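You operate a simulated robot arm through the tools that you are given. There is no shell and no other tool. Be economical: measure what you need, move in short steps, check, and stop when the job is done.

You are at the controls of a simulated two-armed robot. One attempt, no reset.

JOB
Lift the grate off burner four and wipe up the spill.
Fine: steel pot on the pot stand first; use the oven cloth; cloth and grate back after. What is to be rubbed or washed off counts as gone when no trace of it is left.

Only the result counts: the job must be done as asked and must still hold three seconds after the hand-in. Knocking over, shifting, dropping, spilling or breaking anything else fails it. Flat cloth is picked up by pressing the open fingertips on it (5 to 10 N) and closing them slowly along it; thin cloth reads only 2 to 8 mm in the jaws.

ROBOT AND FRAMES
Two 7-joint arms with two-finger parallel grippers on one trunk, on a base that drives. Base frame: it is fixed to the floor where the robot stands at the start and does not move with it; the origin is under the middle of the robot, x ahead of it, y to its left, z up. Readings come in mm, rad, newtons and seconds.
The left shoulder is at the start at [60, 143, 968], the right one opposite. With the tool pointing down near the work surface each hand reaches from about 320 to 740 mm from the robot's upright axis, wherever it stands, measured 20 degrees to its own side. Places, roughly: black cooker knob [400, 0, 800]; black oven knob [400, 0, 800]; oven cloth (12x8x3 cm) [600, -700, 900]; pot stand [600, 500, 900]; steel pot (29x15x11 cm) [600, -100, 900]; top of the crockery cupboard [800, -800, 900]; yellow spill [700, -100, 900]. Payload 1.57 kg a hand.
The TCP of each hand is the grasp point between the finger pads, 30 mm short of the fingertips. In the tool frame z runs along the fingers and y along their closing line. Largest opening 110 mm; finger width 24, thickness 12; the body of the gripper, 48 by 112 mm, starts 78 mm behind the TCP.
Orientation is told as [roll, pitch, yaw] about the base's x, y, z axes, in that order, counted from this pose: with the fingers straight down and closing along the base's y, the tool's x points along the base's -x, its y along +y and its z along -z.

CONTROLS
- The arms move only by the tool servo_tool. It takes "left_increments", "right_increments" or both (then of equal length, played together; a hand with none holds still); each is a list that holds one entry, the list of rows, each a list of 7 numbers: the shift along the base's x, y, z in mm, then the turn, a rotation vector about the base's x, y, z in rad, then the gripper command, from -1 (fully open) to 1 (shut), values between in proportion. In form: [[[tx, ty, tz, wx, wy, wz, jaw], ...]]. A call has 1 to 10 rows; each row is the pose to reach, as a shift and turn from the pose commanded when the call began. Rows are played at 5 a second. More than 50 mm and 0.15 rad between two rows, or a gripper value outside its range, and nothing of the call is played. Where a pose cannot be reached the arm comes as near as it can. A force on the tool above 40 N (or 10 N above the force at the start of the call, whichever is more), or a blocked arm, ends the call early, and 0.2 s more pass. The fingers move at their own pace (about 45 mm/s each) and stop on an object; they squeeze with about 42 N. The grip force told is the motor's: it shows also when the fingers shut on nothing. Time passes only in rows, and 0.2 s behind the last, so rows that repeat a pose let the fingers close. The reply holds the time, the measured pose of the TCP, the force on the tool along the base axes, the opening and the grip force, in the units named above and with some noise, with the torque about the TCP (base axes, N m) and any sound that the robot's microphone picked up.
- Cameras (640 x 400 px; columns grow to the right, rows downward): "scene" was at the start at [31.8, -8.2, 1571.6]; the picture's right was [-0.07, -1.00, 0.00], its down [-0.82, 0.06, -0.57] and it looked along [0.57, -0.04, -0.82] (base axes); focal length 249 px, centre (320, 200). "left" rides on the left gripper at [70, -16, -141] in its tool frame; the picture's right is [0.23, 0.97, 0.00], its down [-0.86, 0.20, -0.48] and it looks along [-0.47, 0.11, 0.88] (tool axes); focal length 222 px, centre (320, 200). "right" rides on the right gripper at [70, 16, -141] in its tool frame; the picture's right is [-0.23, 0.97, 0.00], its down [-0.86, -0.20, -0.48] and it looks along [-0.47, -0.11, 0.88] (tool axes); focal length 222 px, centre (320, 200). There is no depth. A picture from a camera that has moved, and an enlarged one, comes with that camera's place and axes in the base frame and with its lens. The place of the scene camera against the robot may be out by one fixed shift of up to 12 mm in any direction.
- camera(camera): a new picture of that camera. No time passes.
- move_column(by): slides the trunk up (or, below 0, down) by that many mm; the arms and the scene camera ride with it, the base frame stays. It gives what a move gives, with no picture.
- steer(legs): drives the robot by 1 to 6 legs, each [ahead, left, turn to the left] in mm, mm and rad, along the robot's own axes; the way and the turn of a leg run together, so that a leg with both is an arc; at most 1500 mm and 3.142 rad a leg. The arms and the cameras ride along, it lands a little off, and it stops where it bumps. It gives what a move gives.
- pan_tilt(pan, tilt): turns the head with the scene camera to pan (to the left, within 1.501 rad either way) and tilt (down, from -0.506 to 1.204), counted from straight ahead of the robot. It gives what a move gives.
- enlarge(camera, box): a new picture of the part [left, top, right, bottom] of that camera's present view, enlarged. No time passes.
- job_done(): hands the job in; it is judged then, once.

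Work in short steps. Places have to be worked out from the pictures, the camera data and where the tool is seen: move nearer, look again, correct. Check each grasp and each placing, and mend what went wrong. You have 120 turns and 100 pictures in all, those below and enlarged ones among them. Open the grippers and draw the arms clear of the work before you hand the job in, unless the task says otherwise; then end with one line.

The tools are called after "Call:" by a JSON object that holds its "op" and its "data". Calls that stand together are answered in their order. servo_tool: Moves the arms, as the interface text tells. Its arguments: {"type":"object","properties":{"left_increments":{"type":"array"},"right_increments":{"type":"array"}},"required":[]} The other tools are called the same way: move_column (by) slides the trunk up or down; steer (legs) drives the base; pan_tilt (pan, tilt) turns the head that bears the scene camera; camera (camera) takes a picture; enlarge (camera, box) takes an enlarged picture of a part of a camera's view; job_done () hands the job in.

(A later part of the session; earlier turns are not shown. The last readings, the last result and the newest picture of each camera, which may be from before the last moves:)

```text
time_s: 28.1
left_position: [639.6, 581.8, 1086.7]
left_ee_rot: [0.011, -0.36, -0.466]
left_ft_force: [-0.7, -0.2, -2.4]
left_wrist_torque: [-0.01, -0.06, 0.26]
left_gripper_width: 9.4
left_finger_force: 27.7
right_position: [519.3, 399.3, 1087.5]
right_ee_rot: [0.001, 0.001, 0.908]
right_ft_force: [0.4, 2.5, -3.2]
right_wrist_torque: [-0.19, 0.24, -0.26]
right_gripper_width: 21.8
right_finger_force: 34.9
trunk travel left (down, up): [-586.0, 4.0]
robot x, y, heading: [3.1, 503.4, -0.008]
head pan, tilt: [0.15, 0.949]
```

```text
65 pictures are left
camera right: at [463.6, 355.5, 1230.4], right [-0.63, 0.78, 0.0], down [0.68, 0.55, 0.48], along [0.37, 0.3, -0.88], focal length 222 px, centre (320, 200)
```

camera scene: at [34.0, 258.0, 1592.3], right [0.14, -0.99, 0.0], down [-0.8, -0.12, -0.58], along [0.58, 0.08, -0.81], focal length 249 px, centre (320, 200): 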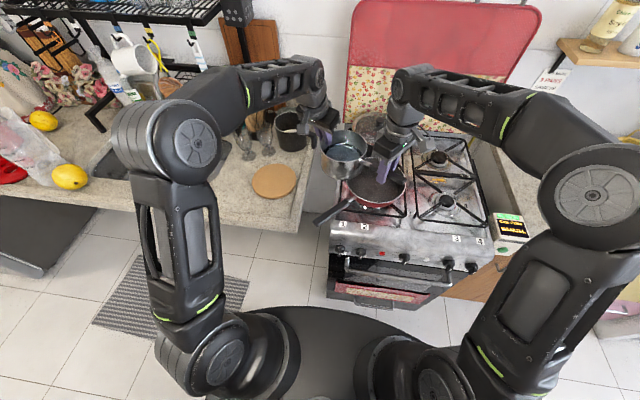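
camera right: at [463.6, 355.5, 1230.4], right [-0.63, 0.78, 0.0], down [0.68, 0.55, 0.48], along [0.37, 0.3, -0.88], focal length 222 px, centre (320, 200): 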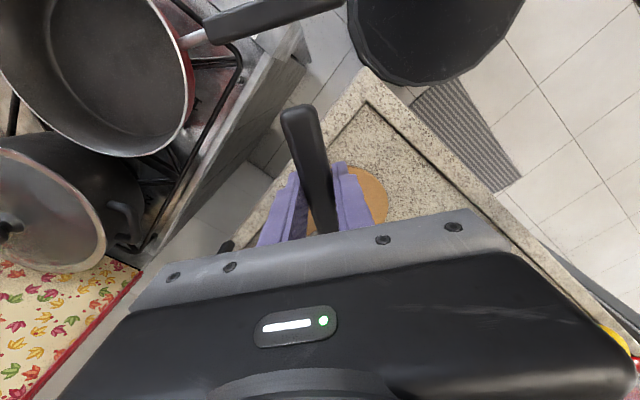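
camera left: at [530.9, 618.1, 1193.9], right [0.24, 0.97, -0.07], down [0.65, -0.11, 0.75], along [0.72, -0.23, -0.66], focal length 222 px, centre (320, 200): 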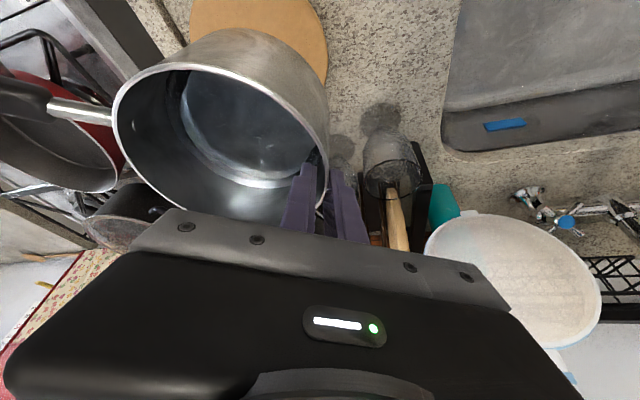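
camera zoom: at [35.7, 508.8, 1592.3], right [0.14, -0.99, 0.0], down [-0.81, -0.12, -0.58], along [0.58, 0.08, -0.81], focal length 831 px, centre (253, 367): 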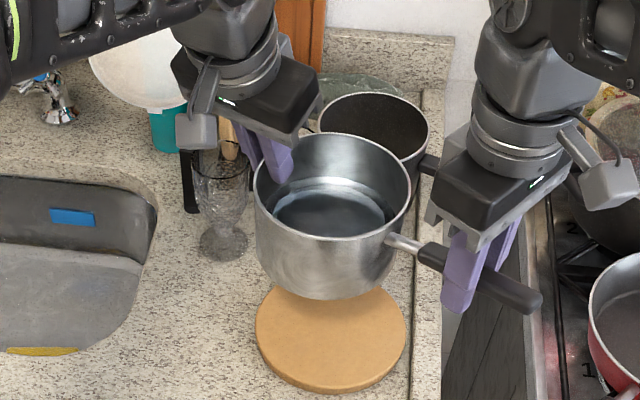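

Compared with the stand, the pot is about 13 mm too far left, with x nearly right. I shift both hands by (-4,-13) and lower by 85 mm.

Call:
{"op": "servo_tool", "data": {"left_increments": [[[-2, -7, 0, 0, 0, 0, 1], [-4, -13, -10, 0, 0, 0, 1], [-4, -13, -25, 0, 0, 0, 1], [-4, -13, -40, 0, 0, 0, 1], [-4, -13, -55, 0, 0, 0, 1], [-4, -13, -70, 0, 0, 0, 1], [-4, -13, -85, 0, 0, 0, 1], [-4, -13, -85, 0, 0, 0, 1]]], "right_increments": [[[-2, -7, 0, 0, 0, 0, 1], [-4, -13, -10, 0, 0, 0, 1], [-4, -13, -25, 0, 0, 0, 1], [-4, -13, -40, 0, 0, 0, 1], [-4, -13, -55, 0, 0, 0, 1], [-4, -13, -70, 0, 0, 0, 1], [-4, -13, -85, 0, 0, 0, 1], [-4, -13, -85, 0, 0, 0, 1]]]}}

Call:
{"op": "enlarge", "data": {"camera": "scene", "box": [260, 110, 420, 210]}}

Call:
{"op": "camera", "data": {"camera": "left"}}

```text
time_s: 29.9
left_position: [636.0, 569.1, 1000.9]
left_ee_rot: [0.012, -0.36, -0.469]
left_ft_force: [-6.0, -10.1, -2.0]
left_wrist_torque: [-0.06, 0.05, 0.36]
left_gripper_width: 9.2
left_finger_force: 27.8
right_position: [513.8, 386.7, 1003.9]
right_ee_rot: [0.0, 0.0, 0.907]
right_ft_force: [6.7, 9.7, -4.2]
right_wrist_torque: [-0.34, 0.23, -0.25]
right_gripper_width: 21.7
right_finger_force: 34.7
trunk travel left (down, up): [-586.0, 4.0]
robot x, y, heading: [1.2, 502.3, -0.009]
head pan, tilt: [0.15, 0.949]
```

```text
4.00 times, centred on (340, 160) of scene
camera zoom: at [35.4, 507.5, 1592.3], right [0.14, -0.99, 0.0], down [-0.81, -0.12, -0.58], along [0.58, 0.08, -0.81], focal length 998 px, centre (240, 360)
```

zoom: 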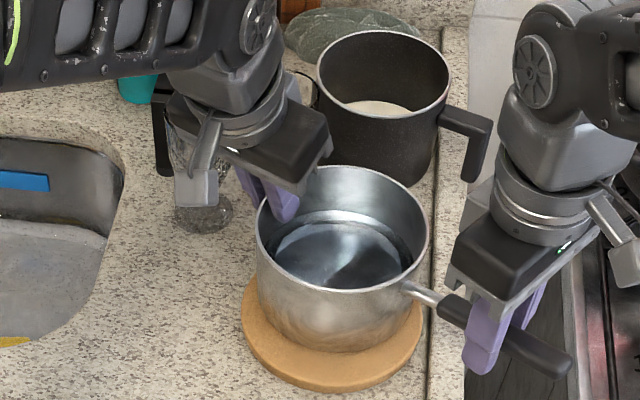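

```text
63 pictures are left
camera left: at [525.7, 604.1, 1109.3], right [0.25, 0.97, -0.07], down [0.65, -0.11, 0.75], along [0.72, -0.23, -0.66], focal length 222 px, centre (320, 200)
```

left: 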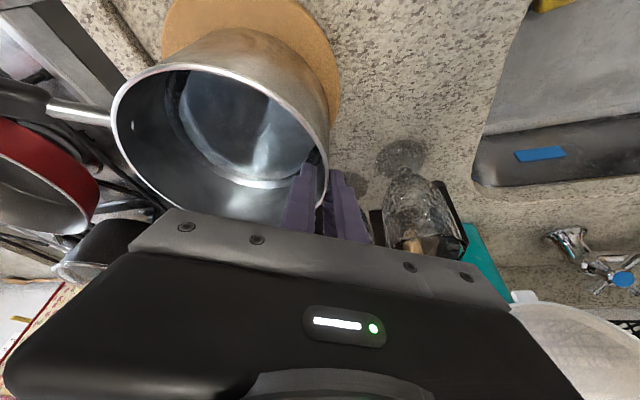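

The pot is about 8 mm too far forward and to the right on the stand. I correct by (-6,+7) and lower gently until contact.

Call:
{"op": "servo_tool", "data": {"left_increments": [[[-3, 4, 0, 0, 0, 0, 1], [-6, 7, -3, 0, 0, 0, 1], [-6, 7, -6, 0, 0, 0, 1], [-6, 7, -9, 0, 0, 0, 1], [-6, 7, -12, 0, 0, 0, 1], [-6, 7, -14, 0, 0, 0, 1], [-6, 7, -14, 0, 0, 0, 1]]], "right_increments": [[[-3, 4, 0, 0, 0, 0, 1], [-6, 7, -3, 0, 0, 0, 1], [-6, 7, -6, 0, 0, 0, 1], [-6, 7, -9, 0, 0, 0, 1], [-6, 7, -12, 0, 0, 0, 1], [-6, 7, -14, 0, 0, 0, 1], [-6, 7, -14, 0, 0, 0, 1]]]}}

Call:
{"op": "enlarge", "data": {"camera": "scene", "box": [290, 140, 386, 210]}}

```text
time_s: 31.5
left_position: [629.7, 574.0, 993.6]
left_ee_rot: [0.017, -0.372, -0.467]
left_ft_force: [1.0, -6.1, 32.1]
left_wrist_torque: [-0.05, 0.05, 0.43]
left_gripper_width: 9.0
left_finger_force: 27.5
right_position: [507.0, 392.2, 990.5]
right_ee_rot: [-0.003, -0.003, 0.905]
right_ft_force: [3.0, 1.3, 29.0]
right_wrist_torque: [0.21, 0.14, -0.44]
right_gripper_width: 22.2
right_finger_force: 34.8
trunk travel left (down, up): [-586.0, 4.0]
robot x, y, heading: [3.1, 501.2, -0.016]
head pan, tilt: [0.15, 0.949]
```

```text
5.71 times, centred on (338, 175) of scene
camera zoom: at [30.1, 506.9, 1593.0], right [0.14, -0.99, 0.0], down [-0.8, -0.11, -0.58], along [0.58, 0.08, -0.81], focal length 1425 px, centre (217, 343)
```

zoom: 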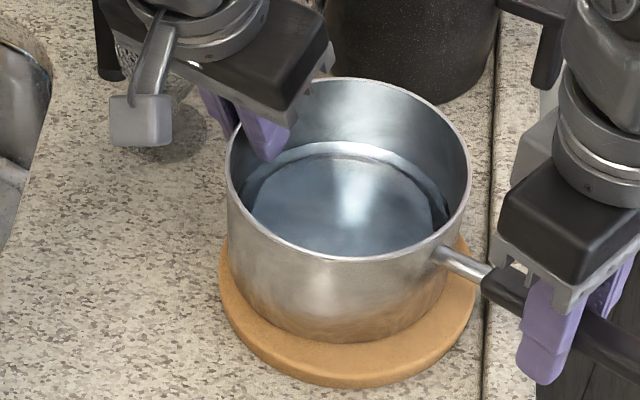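

The pot is down on the stand, well inside its edge. I relieve the press by 5 mm and then open both grippers gently.

Call:
{"op": "servo_tool", "data": {"left_increments": [[[0, 0, 2, 0, 0, 0, 1], [0, 0, 4, 0, 0, 0, 1], [0, 0, 4, 0, 0, 0, 1]]], "right_increments": [[[0, 0, 2, 0, 0, 0, 1], [0, 0, 4, 0, 0, 0, 1], [0, 0, 4, 0, 0, 0, 1]]]}}

```text
time_s: 32.3
left_position: [629.0, 573.5, 993.0]
left_ee_rot: [0.014, -0.361, -0.467]
left_ft_force: [7.2, -7.0, 17.6]
left_wrist_torque: [-0.24, -0.41, 0.61]
left_gripper_width: 8.8
left_finger_force: 27.8
right_position: [507.4, 390.9, 991.8]
right_ee_rot: [0.001, 0.002, 0.908]
right_ft_force: [-0.8, 2.0, 14.4]
right_wrist_torque: [-0.08, 0.01, 0.33]
right_gripper_width: 21.6
right_finger_force: 35.3
trunk travel left (down, up): [-586.0, 4.0]
robot x, y, heading: [2.4, 499.1, -0.012]
head pan, tilt: [0.15, 0.949]
```

Call:
{"op": "servo_tool", "data": {"left_increments": [[[0, 0, 2, 0, 0, 0, 1], [0, 0, 3.5, 0, 0, 0, 1], [0, 0, 3.5, 0, 0, 0, 0.8], [0, 0, 3.5, 0, 0, 0, 0.5], [0, 0, 3.5, 0, 0, 0, 0], [0, 0, 3.5, 0, 0, 0, 0]]], "right_increments": [[[0, 0, 2, 0, 0, 0, 1], [0, 0, 3.5, 0, 0, 0, 1], [0, 0, 3.5, 0, 0, 0, 0.5], [0, 0, 3.5, 0, 0, 0, 0], [0, 0, 3.5, 0, 0, 0, -0.5], [0, 0, 3.5, 0, 0, 0, -0.5]]]}}

Call:
{"op": "camera", "data": {"camera": "left"}}

Call:
{"op": "enlarge", "data": {"camera": "scene", "box": [260, 110, 420, 210]}}

```text
time_s: 33.7
left_position: [629.2, 575.8, 995.7]
left_ee_rot: [0.012, -0.361, -0.467]
left_ft_force: [-0.7, 0.7, 0.1]
left_wrist_torque: [0.01, 0.01, 0.0]
left_gripper_width: 54.8
left_finger_force: 0.0
right_position: [508.8, 392.1, 996.0]
right_ee_rot: [-0.001, -0.001, 0.909]
right_ft_force: [1.2, 0.0, -0.8]
right_wrist_torque: [0.0, 0.01, -0.02]
right_gripper_width: 82.4
right_finger_force: 0.1
trunk travel left (down, up): [-586.0, 4.0]
robot x, y, heading: [2.0, 497.9, -0.005]
head pan, tilt: [0.15, 0.949]
```

```text
61 pictures are left
camera left: at [520.3, 611.3, 1102.1], right [0.24, 0.97, -0.07], down [0.65, -0.11, 0.75], along [0.72, -0.23, -0.66], focal length 222 px, centre (320, 200)
```

left: 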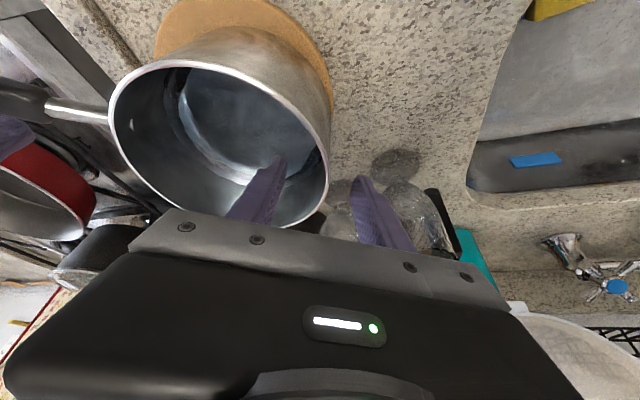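

```text
4.00 times, centred on (340, 160) of scene
camera zoom: at [35.0, 507.4, 1592.3], right [0.14, -0.99, 0.0], down [-0.81, -0.12, -0.58], along [0.58, 0.08, -0.81], focal length 998 px, centre (240, 360)
```

zoom: 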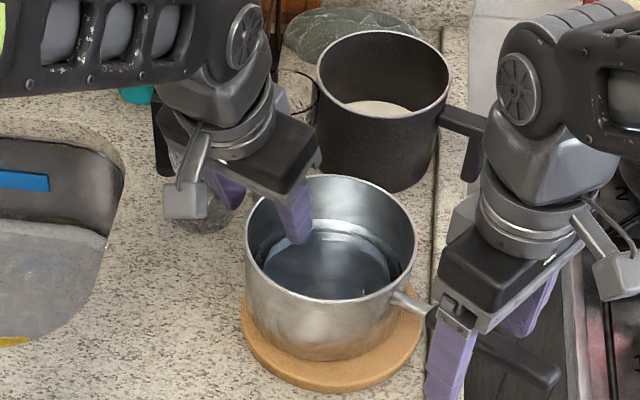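

Both are released and the pot stands on the cork. I raise both hands straight up.

Call:
{"op": "servo_tool", "data": {"left_increments": [[[0, 0, 20, 0, 0, 0, 0], [0, 0, 45, 0, 0, 0, 0], [0, 0, 70, 0, 0, 0, 0], [0, 0, 95, 0, 0, 0, 0], [0, 0, 110, 0, 0, 0, 0], [0, 0, 110, 0, 0, 0, 0]]], "right_increments": [[[0, 0, 20, 0, 0, 0, -0.5], [0, 0, 45, 0, 0, 0, -0.5], [0, 0, 70, 0, 0, 0, -0.5], [0, 0, 95, 0, 0, 0, -0.5], [0, 0, 110, 0, 0, 0, -0.5], [0, 0, 110, 0, 0, 0, -0.5]]]}}

Call:
{"op": "steer", "data": {"legs": [[0, -620, 0]]}}

Call:
{"op": "pan_tilt", "data": {"pan": 0.0, "tilt": 0.9}}

Call:
{"op": "camera", "data": {"camera": "scene"}}

Call:
{"op": "camera", "data": {"camera": "left"}}

```text
time_s: 35.1
left_position: [630.1, 574.9, 1105.8]
left_ee_rot: [0.014, -0.361, -0.468]
left_ft_force: [-0.7, -0.1, -0.4]
left_wrist_torque: [0.02, 0.0, 0.02]
left_gripper_width: 54.8
left_finger_force: 0.0
right_position: [509.4, 392.1, 1105.7]
right_ee_rot: [0.0, 0.003, 0.907]
right_ft_force: [0.5, -0.6, -0.5]
right_wrist_torque: [-0.03, 0.06, 0.05]
right_gripper_width: 82.4
right_finger_force: 0.1
trunk travel left (down, up): [-586.0, 4.0]
robot x, y, heading: [6.1, 497.9, -0.01]
head pan, tilt: [0.15, 0.949]
```

```text
time_s: 38.6
left_position: [626.6, -43.1, 1105.7]
left_ee_rot: [0.012, -0.358, -0.47]
left_ft_force: [0.2, -0.5, -0.3]
left_wrist_torque: [-0.02, 0.02, 0.01]
left_gripper_width: 55.0
left_finger_force: 0.0
right_position: [502.3, -224.0, 1106.1]
right_ee_rot: [0.001, 0.0, 0.904]
right_ft_force: [0.0, -0.2, -0.4]
right_wrist_torque: [0.01, -0.01, -0.01]
right_gripper_width: 82.7
right_finger_force: 0.0
trunk travel left (down, up): [-586.0, 4.0]
robot x, y, heading: [-1.7, -116.8, -0.011]
head pan, tilt: [0.15, 0.949]
```

```text
time_s: 39.3
left_position: [625.3, -42.1, 1106.0]
left_ee_rot: [0.012, -0.361, -0.47]
left_ft_force: [-0.3, 1.0, -0.4]
left_wrist_torque: [-0.04, 0.02, 0.03]
left_gripper_width: 55.1
left_finger_force: 0.2
right_position: [503.1, -223.8, 1105.5]
right_ee_rot: [0.001, 0.002, 0.906]
right_ft_force: [0.3, -0.4, -0.7]
right_wrist_torque: [0.01, 0.0, 0.02]
right_gripper_width: 82.5
right_finger_force: 0.0
trunk travel left (down, up): [-586.0, 4.0]
robot x, y, heading: [-2.1, -111.2, -0.011]
head pan, tilt: [0.0, 0.901]
```

```text
59 pictures are left
camera scene: at [33.0, -119.2, 1595.9], right [-0.01, -1.0, 0.0], down [-0.78, 0.01, -0.62], along [0.62, -0.01, -0.78], focal length 249 px, centre (320, 200)
```

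scene: 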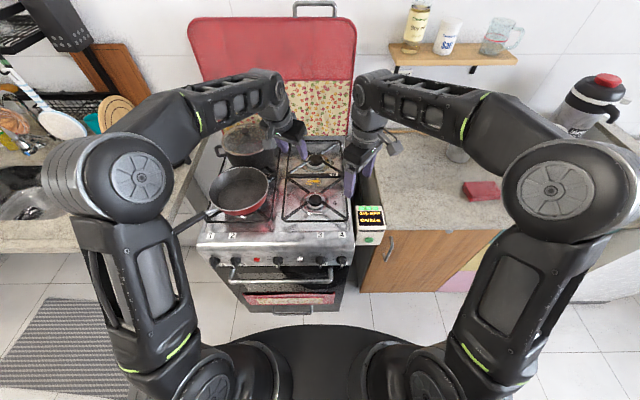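

```text
58 pictures are left
camera left: at [516.1, -5.9, 1212.9], right [0.25, 0.97, -0.07], down [0.65, -0.11, 0.75], along [0.72, -0.23, -0.66], focal length 222 px, centre (320, 200)
```

left: 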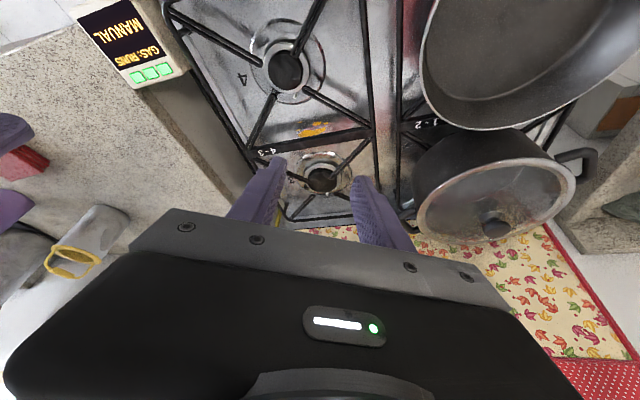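

The yellow spill shows just in front of the middle bar marked "4-3". I enlarge it in both views.

Call:
{"op": "enlarge", "data": {"camera": "left", "box": [160, 0, 420, 230]}}

Call:
{"op": "enlarge", "data": {"camera": "scene", "box": [262, 130, 382, 240]}}

```text
1.74 times, centred on (290, 115) of left
camera zoom: at [516.1, -5.9, 1212.9], right [0.25, 0.97, -0.07], down [0.65, -0.11, 0.75], along [0.72, -0.23, -0.66], focal length 386 px, centre (372, 348)
```

zoom: 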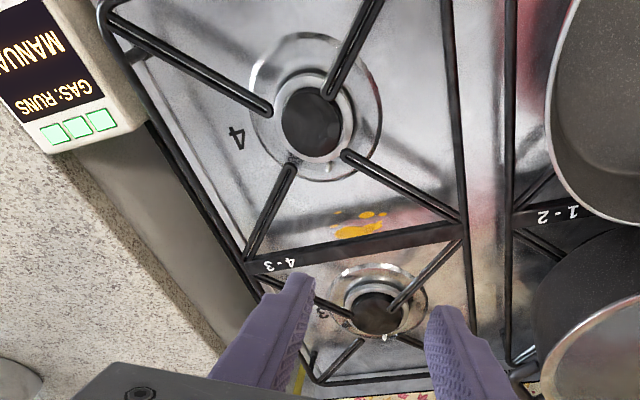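

```text
3.64 times, centred on (322, 185) of scene
camera zoom: at [33.0, -119.2, 1595.9], right [-0.01, -1.0, 0.0], down [-0.78, 0.01, -0.62], along [0.62, -0.01, -0.78], focal length 907 px, centre (313, 254)
```

zoom: 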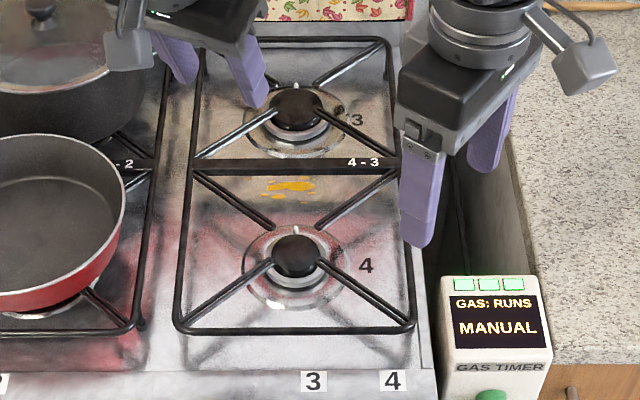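

The grate is one frame over burners 3 and 4: about x 508–934, y 0 to -225, with the middle bar at x≈721. The spill lies on the hob at about (713,-100). I plan a two-hand lift by the side rails beside the middle bar. I bring both hands toward those rails at z≈1010, with yaw 0.

Call:
{"op": "servo_tool", "data": {"left_increments": [[[0, 5, 0, 0, 0, 0.08, 0], [10, 15, -10, 0, 0, 0.16, 0], [30, 25, -25, 0, 0, 0.24, 0], [50, 35, -45, 0, 0, 0.32, 0], [70, 45, -70, 0, 0, 0.4, 0.1], [90, 46, -96, 0, 0, 0.47, 0.2], [90, 46, -96, 0, 0, 0.47, 0.3]]], "right_increments": [[[0, -3, 0, 0, 0, -0.13, -0.5], [0, -5, 0, 0, 0, -0.26, -0.5], [0, -5, 0, 0, 0, -0.39, -0.3], [0, -5, 0, 0, 0, -0.52, 0], [0, -5, 0, 0, 0, -0.65, 0], [0, -5, 0, 0, 0, -0.78, 0], [0, -5, 0, 0, 0, -0.906, 0]]]}}

Call:
{"op": "servo_tool", "data": {"right_increments": [[[40, 0, 0, 0, -0.09, 0, 0], [80, 0, 0, 0, -0.18, 0, 0], [120, 0, -10, 0, -0.27, 0, 0.1], [160, 0, -30, 0, -0.36, 0, 0.2], [190, 0, -60, 0, -0.36, 0, 0.3], [212, 0, -96, 0, -0.36, 0, 0.3], [212, 0, -96, 0, -0.36, 0, 0.3]]]}}

Call:
{"op": "camera", "data": {"camera": "left"}}

Call:
{"op": "camera", "data": {"camera": "right"}}

```text
time_s: 40.9
left_position: [715.9, 3.5, 1007.8]
left_ee_rot: [0.013, -0.361, 0.001]
left_ft_force: [0.0, -0.5, -0.5]
left_wrist_torque: [0.0, -0.01, 0.03]
left_gripper_width: 38.6
left_finger_force: 0.0
right_position: [502.4, -229.4, 1107.0]
right_ee_rot: [0.001, 0.0, -0.004]
right_ft_force: [-0.7, -0.4, 0.0]
right_wrist_torque: [-0.03, -0.02, -0.04]
right_gripper_width: 54.9
right_finger_force: 0.1
trunk travel left (down, up): [-586.0, 4.0]
robot x, y, heading: [1.2, -113.0, -0.014]
head pan, tilt: [0.0, 0.901]
```

```text
time_s: 42.5
left_position: [716.5, 2.6, 1008.1]
left_ee_rot: [0.012, -0.36, 0.0]
left_ft_force: [-0.2, 0.5, 0.4]
left_wrist_torque: [-0.03, 0.02, -0.01]
left_gripper_width: 38.7
left_finger_force: 0.1
right_position: [716.9, -230.0, 1010.5]
right_ee_rot: [0.0, -0.359, 0.001]
right_ft_force: [-0.2, -0.4, 0.1]
right_wrist_torque: [0.01, -0.03, -0.03]
right_gripper_width: 38.4
right_finger_force: 0.0
trunk travel left (down, up): [-586.0, 4.0]
robot x, y, heading: [-2.4, -113.4, -0.01]
head pan, tilt: [0.0, 0.901]
```

```text
55 pictures are left
camera left: at [601.8, -14.7, 1115.6], right [-0.22, 0.97, -0.07], down [0.63, 0.19, 0.75], along [0.75, 0.12, -0.66], focal length 222 px, centre (320, 200)
```

left: 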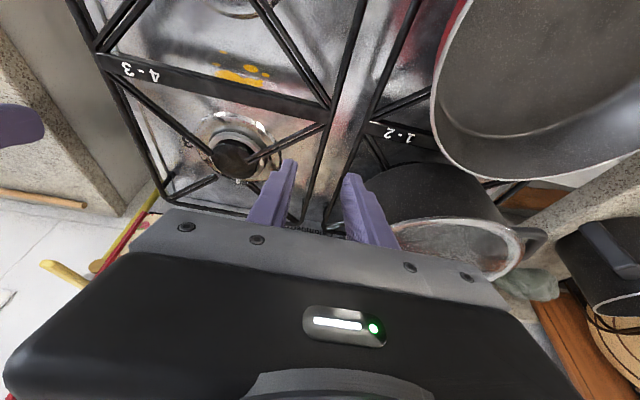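

```text
54 pictures are left
camera right: at [600.9, -212.5, 1120.1], right [0.21, 0.97, 0.08], down [0.63, -0.2, 0.75], along [0.75, -0.11, -0.66], focal length 222 px, centre (320, 200)
```

right: 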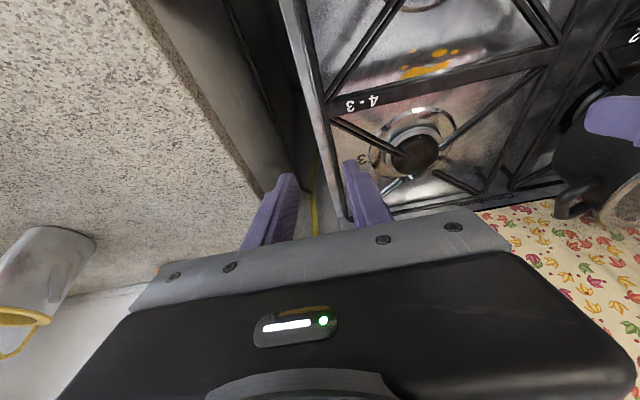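

The rails appear at y≈+8 (left) and y≈-213 (right), with the middle bar at x≈716. I centre the hands on them and go down to z≈945 for another look.

Call:
{"op": "servo_tool", "data": {"left_increments": [[[0, 3, -20, 0, 0, 0, 0.3], [0, 6, -40, 0, 0, 0, 0.3], [0, 6, -63, 0, 0, 0, 0.3], [0, 6, -63, 0, 0, 0, 0.3]]], "right_increments": [[[0, 9, -20, 0, 0, 0, 0.3], [0, 17, -40, 0, 0, 0, 0.3], [0, 17, -65, 0, 0, 0, 0.3], [0, 17, -65, 0, 0, 0, 0.3]]]}}

Call:
{"op": "camera", "data": {"camera": "left"}}

Call:
{"op": "camera", "data": {"camera": "right"}}

Call:
{"op": "enlarge", "data": {"camera": "scene", "box": [262, 130, 382, 240]}}

```text
time_s: 43.5
left_position: [714.8, 10.5, 946.7]
left_ee_rot: [0.012, -0.362, 0.001]
left_ft_force: [0.2, -0.8, -0.2]
left_wrist_torque: [-0.01, -0.02, -0.01]
left_gripper_width: 38.7
left_finger_force: 0.1
right_position: [714.0, -212.5, 943.9]
right_ee_rot: [-0.001, -0.36, -0.002]
right_ft_force: [0.5, 0.6, 0.5]
right_wrist_torque: [0.01, 0.01, 0.01]
right_gripper_width: 38.5
right_finger_force: 0.0
trunk travel left (down, up): [-586.0, 4.0]
robot x, y, heading: [-4.6, -121.4, -0.011]
head pan, tilt: [0.0, 0.901]
```

```text
53 pictures are left
camera left: at [601.3, -9.0, 1054.5], right [-0.22, 0.97, -0.07], down [0.63, 0.19, 0.75], along [0.75, 0.12, -0.66], focal length 222 px, centre (320, 200)
```

left: 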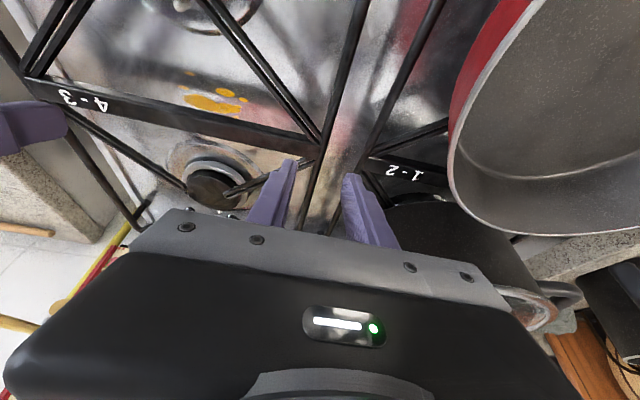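

```text
52 pictures are left
camera right: at [599.5, -195.8, 1052.4], right [0.21, 0.97, 0.08], down [0.63, -0.2, 0.75], along [0.74, -0.11, -0.66], focal length 222 px, centre (320, 200)
```

right: 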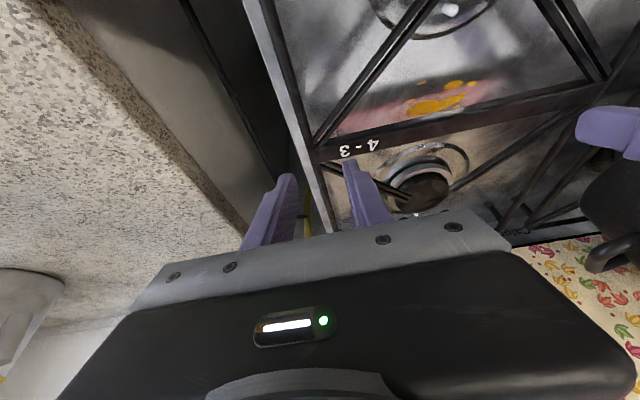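

```text
3.64 times, centred on (322, 185) of scene
camera zoom: at [32.6, -119.3, 1596.0], right [-0.01, -1.0, 0.0], down [-0.78, 0.01, -0.62], along [0.62, -0.01, -0.78], focal length 907 px, centre (313, 254)
```

zoom: 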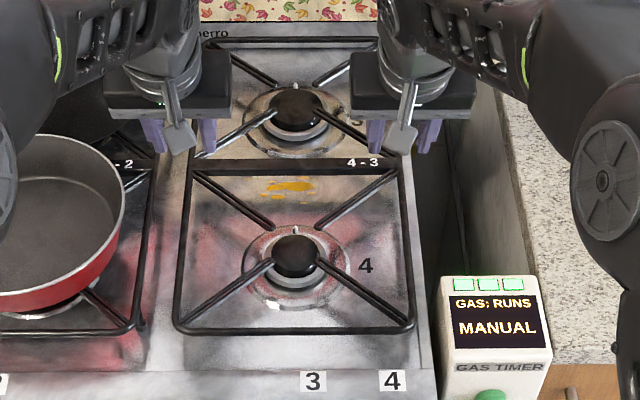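

The rails run roughly between the fingers, but I need the exact offsets. I enlarge both wrist views near the fingertips.

Call:
{"op": "enlarge", "data": {"camera": "right", "box": [240, 100, 400, 240]}}

Call:
{"op": "enlarge", "data": {"camera": "left", "box": [240, 100, 400, 240]}}

```text
2.86 times, centred on (320, 170) of right
camera zoom: at [599.5, -195.8, 1052.4], right [0.21, 0.97, 0.08], down [0.63, -0.2, 0.75], along [0.74, -0.11, -0.66], focal length 635 px, centre (320, 286)
```

zoom: 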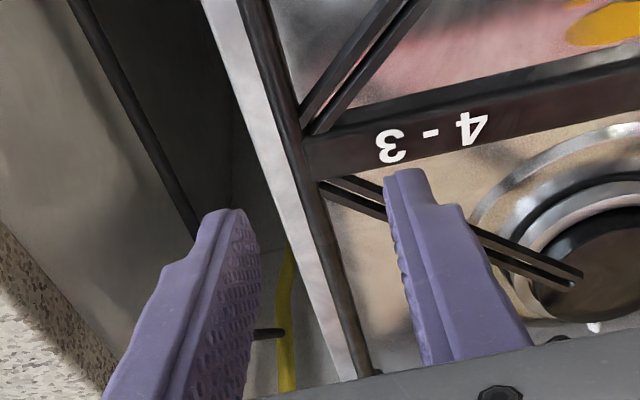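

```text
2.86 times, centred on (320, 170) of left
camera zoom: at [601.3, -9.0, 1054.5], right [-0.22, 0.97, -0.07], down [0.63, 0.19, 0.75], along [0.75, 0.12, -0.66], focal length 635 px, centre (320, 286)
```

zoom: 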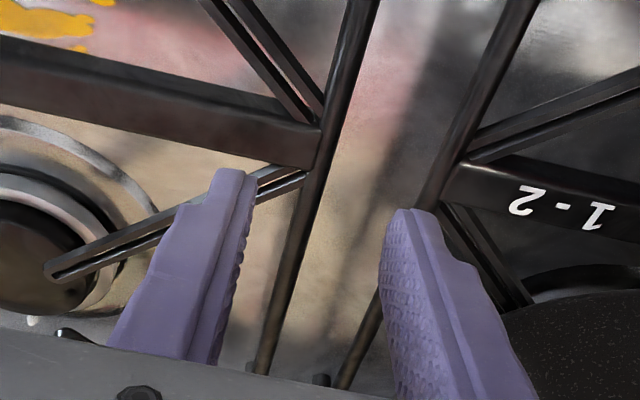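

The right hand is centred; the left hand is about 4 mm too far left. I correct that, lower both 14 mm, and look at the tips against the rails.

Call:
{"op": "servo_tool", "data": {"left_increments": [[[0, -4, 0, 0, 0, 0, 0.3], [0, -4, -7, 0, 0, 0, 0.3], [0, -4, -14, 0, 0, 0, 0.3], [0, -4, -14, 0, 0, 0, 0.3]]], "right_increments": [[[0, 0, 0, 0, 0, 0, 0.3], [0, 0, -7, 0, 0, 0, 0.3], [0, 0, -14, 0, 0, 0, 0.3], [0, 0, -14, 0, 0, 0, 0.3]]]}}

Call:
{"op": "enlarge", "data": {"camera": "right", "box": [240, 100, 400, 240]}}

Call:
{"op": "enlarge", "data": {"camera": "left", "box": [240, 100, 400, 240]}}

```text
time_s: 44.5
left_position: [714.4, 5.0, 932.8]
left_ee_rot: [0.011, -0.36, 0.001]
left_ft_force: [-0.7, -0.3, 0.4]
left_wrist_torque: [0.02, -0.01, -0.01]
left_gripper_width: 38.6
left_finger_force: 0.1
right_position: [716.5, -212.4, 933.0]
right_ee_rot: [0.002, -0.361, -0.002]
right_ft_force: [1.2, 0.3, 8.7]
right_wrist_torque: [0.18, -0.01, 0.03]
right_gripper_width: 38.5
right_finger_force: 0.1
trunk travel left (down, up): [-586.0, 4.0]
robot x, y, heading: [-2.0, -116.5, -0.015]
head pan, tilt: [0.0, 0.901]
```

```text
2.86 times, centred on (320, 170) of right
camera zoom: at [599.7, -196.1, 1040.5], right [0.21, 0.97, 0.08], down [0.63, -0.2, 0.75], along [0.75, -0.11, -0.66], focal length 635 px, centre (320, 286)
```

zoom: 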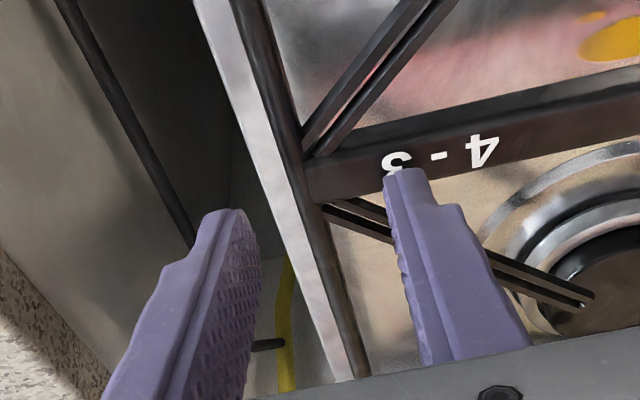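

```text
2.86 times, centred on (320, 170) of left
camera zoom: at [601.1, -12.6, 1040.9], right [-0.22, 0.97, -0.07], down [0.63, 0.19, 0.75], along [0.75, 0.12, -0.66], focal length 635 px, centre (320, 286)
```

zoom: 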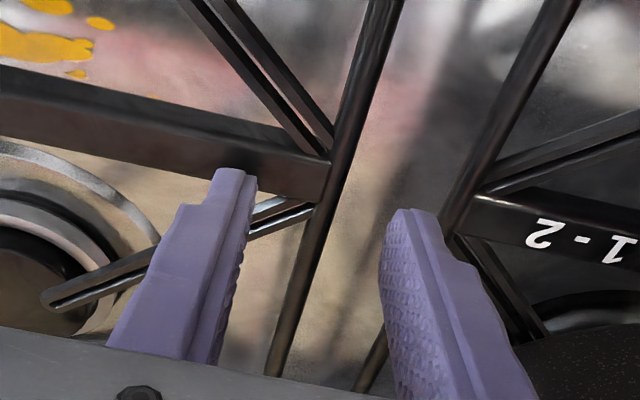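

The right inner fingertip touched the middle bar, which tells me its top is at z≈902 and its centre at x≈710. So I'll grip the rails clear of the bar: left hand 40 mm in front of it, right hand 40 mm behind, balanced about the middle. I back up and reposition.

Call:
{"op": "servo_tool", "data": {"left_increments": [[[0, 0, 15, 0, 0, 0, 0.3], [-20, 0, 20, 0, 0, 0, 0.4], [-48, 0, 20, 0, 0, 0, 0.49], [-48, 0, 10, 0, 0, 0, 0.49], [-48, 0, 10, 0, 0, 0, 0.49]]], "right_increments": [[[0, 0, 15, 0, 0, 0, 0.3], [15, 0, 20, 0, 0, 0, 0.4], [30, 0, 20, 0, 0, 0, 0.49], [30, 0, 10, 0, 0, 0, 0.49], [30, 0, 10, 0, 0, 0, 0.49]]]}}

Call:
{"op": "enlarge", "data": {"camera": "right", "box": [240, 100, 400, 240]}}

Call:
{"op": "enlarge", "data": {"camera": "left", "box": [240, 100, 400, 240]}}

```text
time_s: 45.7
left_position: [667.3, 6.5, 942.4]
left_ee_rot: [0.012, -0.361, 0.003]
left_ft_force: [-0.3, -0.2, -0.6]
left_wrist_torque: [0.0, 0.0, 0.03]
left_gripper_width: 27.9
left_finger_force: 0.0
right_position: [746.5, -210.9, 941.1]
right_ee_rot: [0.0, -0.36, -0.002]
right_ft_force: [-0.5, -0.2, -0.9]
right_wrist_torque: [0.01, -0.03, -0.04]
right_gripper_width: 28.0
right_finger_force: 0.0
trunk travel left (down, up): [-586.0, 4.0]
robot x, y, heading: [-6.1, -116.7, -0.006]
head pan, tilt: [0.0, 0.901]
```

```text
2.86 times, centred on (320, 170) of right
camera zoom: at [630.6, -195.3, 1049.8], right [0.21, 0.97, 0.08], down [0.63, -0.2, 0.75], along [0.74, -0.11, -0.66], focal length 635 px, centre (320, 286)
```

zoom: 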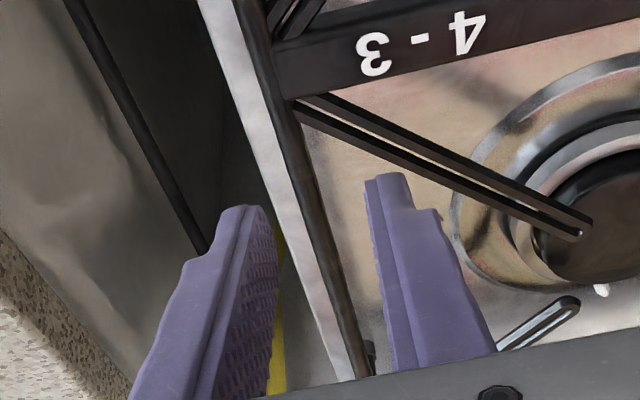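

```text
2.86 times, centred on (320, 170) of left
camera zoom: at [553.7, -11.0, 1049.6], right [-0.22, 0.97, -0.07], down [0.63, 0.19, 0.75], along [0.75, 0.12, -0.66], focal length 635 px, centre (320, 286)
```

zoom: 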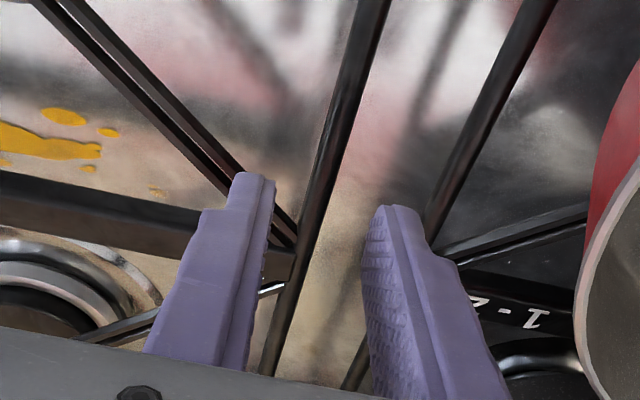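

The inner left finger would foul a grate arm, so I move the left hand 25 mm further front and the right hand 8 mm further back. I shift both 4 mm in -y, then lower to z≈914.

Call:
{"op": "servo_tool", "data": {"left_increments": [[[-13, -2, 0, 0, 0, 0, 0.49], [-25, -4, 0, 0, 0, 0, 0.49], [-25, -4, -10, 0, 0, 0, 0.49], [-25, -4, -19, 0, 0, 0, 0.49], [-25, -4, -28, 0, 0, 0, 0.49], [-25, -4, -28, 0, 0, 0, 0.49]]], "right_increments": [[[4, -2, 0, 0, 0, 0, 0.49], [8, -4, 0, 0, 0, 0, 0.49], [8, -4, -10, 0, 0, 0, 0.49], [8, -4, -19, 0, 0, 0, 0.49], [8, -4, -27, 0, 0, 0, 0.49], [8, -4, -27, 0, 0, 0, 0.49]]]}}

Call:
{"op": "enlarge", "data": {"camera": "right", "box": [240, 100, 400, 240]}}

Call:
{"op": "enlarge", "data": {"camera": "left", "box": [240, 100, 400, 240]}}

```text
time_s: 47.1
left_position: [642.9, 3.2, 913.6]
left_ee_rot: [0.013, -0.358, 0.0]
left_ft_force: [0.3, 0.2, -0.6]
left_wrist_torque: [0.04, -0.01, 0.02]
left_gripper_width: 28.2
left_finger_force: 0.1
right_position: [752.4, -216.1, 912.4]
right_ee_rot: [0.0, -0.356, 0.0]
right_ft_force: [0.7, -1.4, 2.2]
right_wrist_torque: [0.05, -0.01, -0.01]
right_gripper_width: 26.7
right_finger_force: 0.0
trunk travel left (down, up): [-586.0, 4.0]
robot x, y, heading: [-4.0, -117.2, -0.009]
head pan, tilt: [0.0, 0.901]
```

```text
2.86 times, centred on (320, 170) of right
camera zoom: at [637.1, -200.2, 1021.9], right [0.21, 0.97, 0.08], down [0.63, -0.2, 0.75], along [0.74, -0.11, -0.66], focal length 635 px, centre (320, 286)
```

zoom: 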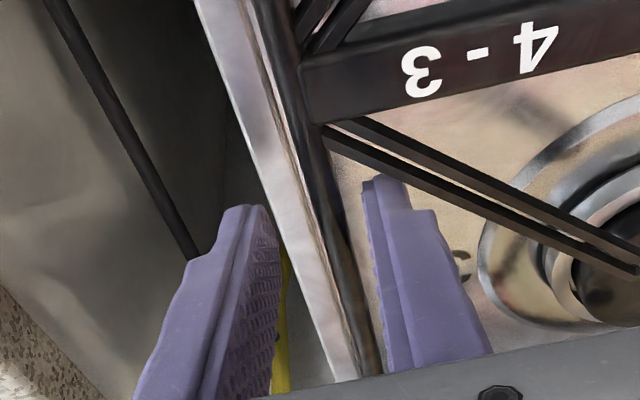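

```text
2.86 times, centred on (320, 170) of left
camera zoom: at [529.1, -15.9, 1020.8], right [-0.22, 0.97, -0.07], down [0.63, 0.19, 0.75], along [0.74, 0.12, -0.66], focal length 635 px, centre (320, 286)
```

zoom: 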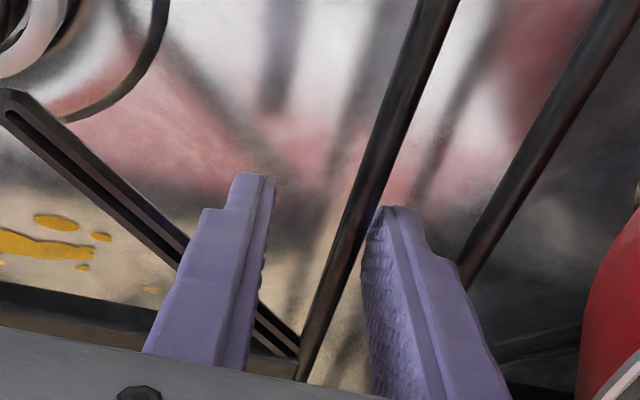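

Now the rail sits about 9 mm to the left of the left hand's centre, and about 4.5 mm left of the right hand's centre. I shift the hands to match and look again.

Call:
{"op": "servo_tool", "data": {"left_increments": [[[0, 4, 0, 0, 0, 0, 0.49], [0, 8, 0, 0, 0, 0, 0.49], [0, 8, 0, 0, 0, 0, 0.49]]], "right_increments": [[[0, 2, 0, 0, 0, 0, 0.49], [0, 4, 0, 0, 0, 0, 0.49], [0, 4, 0, 0, 0, 0, 0.49]]]}}

Call:
{"op": "enlarge", "data": {"camera": "right", "box": [240, 100, 400, 240]}}

Call:
{"op": "enlarge", "data": {"camera": "left", "box": [240, 100, 400, 240]}}

```text
time_s: 47.9
left_position: [642.3, 9.2, 915.4]
left_ee_rot: [0.013, -0.36, -0.001]
left_ft_force: [-0.4, -0.7, 0.1]
left_wrist_torque: [-0.05, 0.02, 0.04]
left_gripper_width: 28.3
left_finger_force: 0.0
right_position: [753.1, -213.9, 913.4]
right_ee_rot: [0.0, -0.359, -0.001]
right_ft_force: [0.3, -1.8, 0.6]
right_wrist_torque: [-0.04, 0.02, 0.01]
right_gripper_width: 26.2
right_finger_force: 0.0
trunk travel left (down, up): [-586.0, 4.0]
robot x, y, heading: [-3.3, -117.6, -0.006]
head pan, tilt: [0.0, 0.901]
```

```text
2.86 times, centred on (320, 170) of right
camera zoom: at [637.7, -196.4, 1022.2], right [0.21, 0.97, 0.08], down [0.63, -0.2, 0.75], along [0.74, -0.11, -0.66], focal length 635 px, centre (320, 286)
```

zoom: 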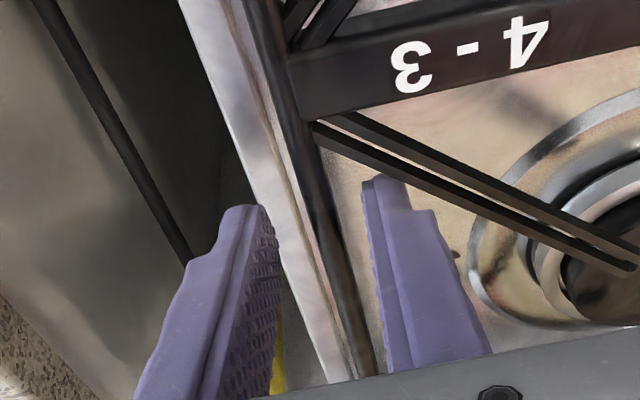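

```text
2.86 times, centred on (320, 170) of left
camera zoom: at [528.7, -8.1, 1022.2], right [-0.22, 0.97, -0.07], down [0.63, 0.19, 0.75], along [0.74, 0.12, -0.66], focal length 635 px, centre (320, 286)
```

zoom: 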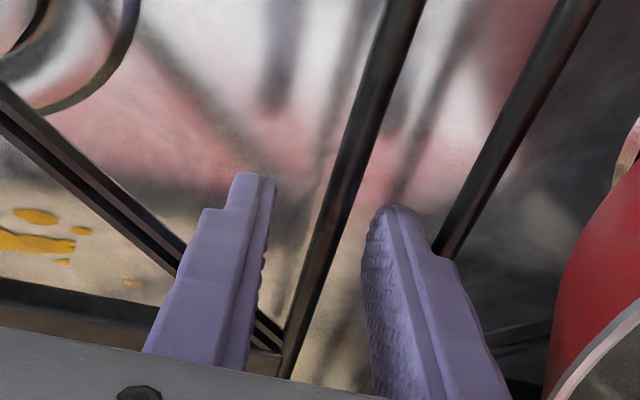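

Both rails are now well between the fingers. I close both grippers slowly on the rails.

Call:
{"op": "servo_tool", "data": {"left_increments": [[[0, 0, 0, 0, 0, 0, 0.6], [0, 0, 0, 0, 0, 0, 0.75], [0, 0, 0, 0, 0, 0, 0.9], [0, 0, 0, 0, 0, 0, 1], [0, 0, 0, 0, 0, 0, 1]]], "right_increments": [[[0, 0, 0, 0, 0, 0, 0.6], [0, 0, 0, 0, 0, 0, 0.75], [0, 0, 0, 0, 0, 0, 0.9], [0, 0, 0, 0, 0, 0, 1], [0, 0, 0, 0, 0, 0, 1]]]}}

Call:
{"op": "enlarge", "data": {"camera": "right", "box": [240, 100, 400, 240]}}

```text
time_s: 49.1
left_position: [641.8, 9.5, 914.0]
left_ee_rot: [0.012, -0.361, -0.001]
left_ft_force: [-2.2, -1.4, 3.2]
left_wrist_torque: [-0.1, -0.01, -0.59]
left_gripper_width: 7.9
left_finger_force: 27.2
right_position: [754.2, -212.9, 912.2]
right_ee_rot: [0.001, -0.36, -0.002]
right_ft_force: [2.2, 1.5, -0.6]
right_wrist_torque: [0.04, 0.21, -0.28]
right_gripper_width: 8.0
right_finger_force: 27.1
trunk travel left (down, up): [-586.0, 4.0]
robot x, y, heading: [0.5, -115.6, -0.013]
head pan, tilt: [0.0, 0.901]
```

```text
2.86 times, centred on (320, 170) of right
camera zoom: at [637.8, -196.0, 1022.2], right [0.21, 0.97, 0.08], down [0.63, -0.2, 0.75], along [0.74, -0.11, -0.66], focal length 635 px, centre (320, 286)
```

zoom: 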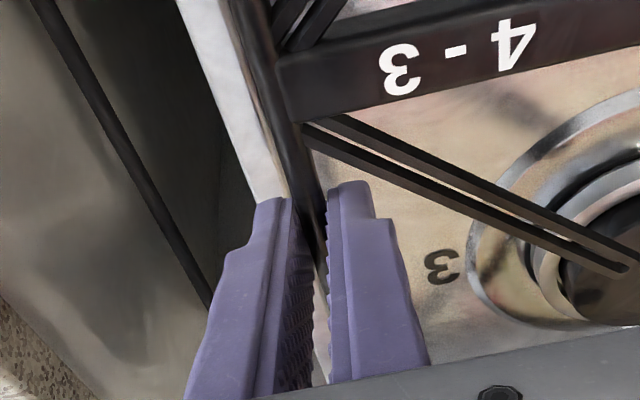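

Both rods are gripped at 8 mm width with little internal force. I lift 30 mm straight up.

Call:
{"op": "servo_tool", "data": {"left_increments": [[[0, 0, 3, 0, 0, 0, 1], [0, 0, 8, 0, 0, 0, 1], [0, 0, 14, 0, 0, 0, 1], [0, 0, 20, 0, 0, 0, 1], [0, 0, 30, 0, 0, 0, 1], [0, 0, 30, 0, 0, 0, 1]]], "right_increments": [[[0, 0, 3, 0, 0, 0, 1], [0, 0, 8, 0, 0, 0, 1], [0, 0, 14, 0, 0, 0, 1], [0, 0, 20, 0, 0, 0, 1], [0, 0, 30, 0, 0, 0, 1], [0, 0, 30, 0, 0, 0, 1]]]}}

Call:
{"op": "enlarge", "data": {"camera": "scene", "box": [250, 120, 400, 240]}}

```text
time_s: 50.5
left_position: [643.2, 9.9, 944.1]
left_ee_rot: [0.012, -0.36, -0.001]
left_ft_force: [-1.5, 0.1, -1.3]
left_wrist_torque: [-0.07, -0.11, -0.38]
left_gripper_width: 7.8
left_finger_force: 26.9
right_position: [753.4, -211.6, 943.2]
right_ee_rot: [0.0, -0.359, -0.001]
right_ft_force: [2.2, -0.1, -3.5]
right_wrist_torque: [0.01, 0.11, 0.03]
right_gripper_width: 7.7
right_finger_force: 27.3
trunk travel left (down, up): [-586.0, 4.0]
robot x, y, heading: [-2.3, -117.1, -0.013]
head pan, tilt: [0.0, 0.901]
```

```text
3.33 times, centred on (325, 180) of scene
camera zoom: at [33.9, -119.4, 1595.9], right [-0.01, -1.0, 0.0], down [-0.78, 0.01, -0.62], along [0.62, -0.01, -0.78], focal length 831 px, centre (303, 267)
```

zoom: 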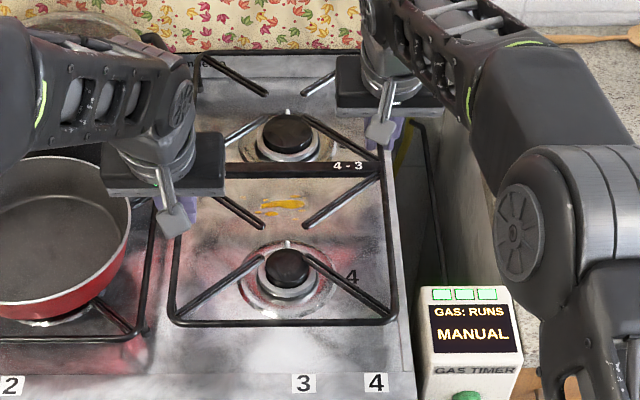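

The grate is up and level, total about 0.5 kg. I lift it 60 mm more while drawing it 40 mm back for reach.

Call:
{"op": "servo_tool", "data": {"left_increments": [[[0, 0, 10, 0, 0, 0, 1], [-5, 0, 20, 0, 0, 0, 1], [-12, 0, 30, 0, 0, 0, 1], [-20, 0, 40, 0, 0, 0, 1], [-30, 0, 50, 0, 0, 0, 1], [-40, 0, 60, 0, 0, 0, 1], [-40, 0, 60, 0, 0, 0, 1]]], "right_increments": [[[0, 0, 10, 0, 0, 0, 1], [-5, 0, 20, 0, 0, 0, 1], [-12, 0, 30, 0, 0, 0, 1], [-20, 0, 40, 0, 0, 0, 1], [-30, 0, 50, 0, 0, 0, 1], [-40, 0, 60, 0, 0, 0, 1], [-40, 0, 60, 0, 0, 0, 1]]]}}

Call:
{"op": "camera", "data": {"camera": "scene"}}

```text
time_s: 52.1
left_position: [602.4, 9.3, 1002.8]
left_ee_rot: [0.012, -0.359, 0.003]
left_ft_force: [-2.8, 1.6, -2.2]
left_wrist_torque: [-0.03, 0.12, -0.48]
left_gripper_width: 7.6
left_finger_force: 27.3
right_position: [713.9, -212.2, 1003.6]
right_ee_rot: [0.001, -0.359, -0.002]
right_ft_force: [2.4, -1.6, -2.3]
right_wrist_torque: [0.01, -0.06, 0.0]
right_gripper_width: 7.7
right_finger_force: 27.1
trunk travel left (down, up): [-586.0, 4.0]
robot x, y, heading: [-5.2, -115.5, -0.008]
head pan, tilt: [0.0, 0.901]
```

```text
38 pictures are left
camera scene: at [34.2, -119.4, 1595.9], right [-0.01, -1.0, 0.0], down [-0.78, 0.01, -0.62], along [0.62, -0.01, -0.78], focal length 249 px, centre (320, 200)
```

scene: 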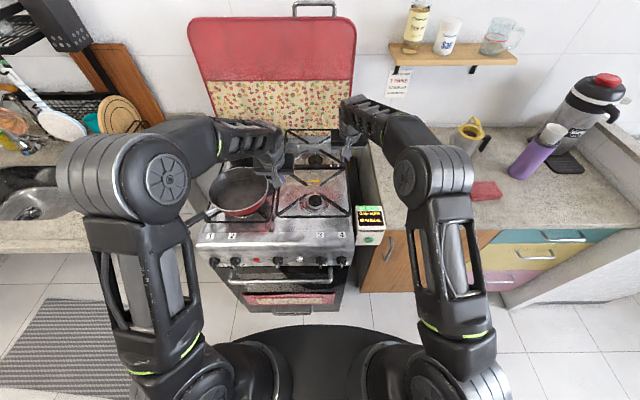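

The grate is high enough. The right counter's left edge is near y≈-345 and the cloth near (630,-740), so I'll set the grate down centred at about y=-478. I drive right 372 mm.

Call:
{"op": "steer", "data": {"legs": [[0, -372, 0]]}}

Call:
{"op": "camera", "data": {"camera": "scene"}}

Call:
{"op": "camera", "data": {"camera": "right"}}

```text
time_s: 54.5
left_position: [599.0, -357.7, 1004.0]
left_ee_rot: [0.013, -0.361, 0.002]
left_ft_force: [-4.0, 4.9, -2.1]
left_wrist_torque: [0.06, 0.13, -0.31]
left_gripper_width: 7.8
left_finger_force: 27.4
right_position: [710.7, -579.8, 1001.9]
right_ee_rot: [0.0, -0.36, 0.0]
right_ft_force: [4.2, -5.9, -3.3]
right_wrist_torque: [-0.04, -0.08, 0.1]
right_gripper_width: 7.8
right_finger_force: 27.1
trunk travel left (down, up): [-586.0, 4.0]
robot x, y, heading: [-5.3, -486.7, -0.009]
head pan, tilt: [0.0, 0.901]
```

```text
37 pictures are left
camera scene: at [30.2, -488.9, 1595.9], right [-0.01, -1.0, 0.0], down [-0.78, 0.01, -0.62], along [0.62, 0.0, -0.78], focal length 249 px, centre (320, 200)
```

scene: 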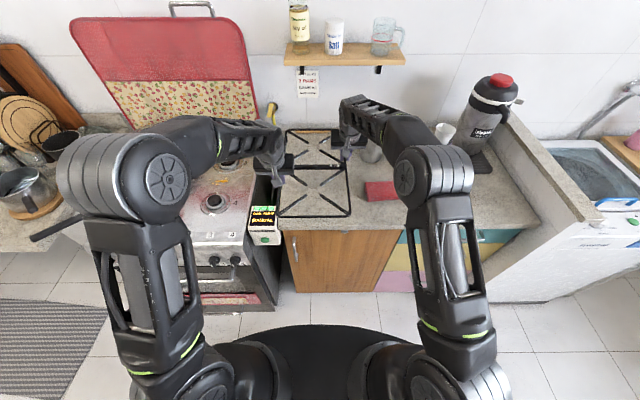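

```text
36 pictures are left
camera right: at [595.3, -563.7, 1111.2], right [0.21, 0.97, 0.08], down [0.63, -0.2, 0.75], along [0.74, -0.11, -0.66], focal length 222 px, centre (320, 200)
```

right: 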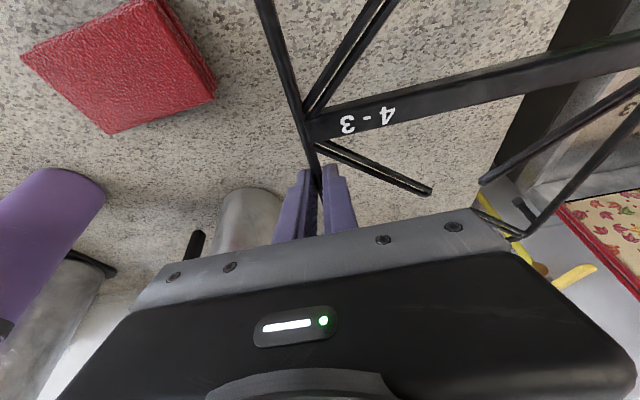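

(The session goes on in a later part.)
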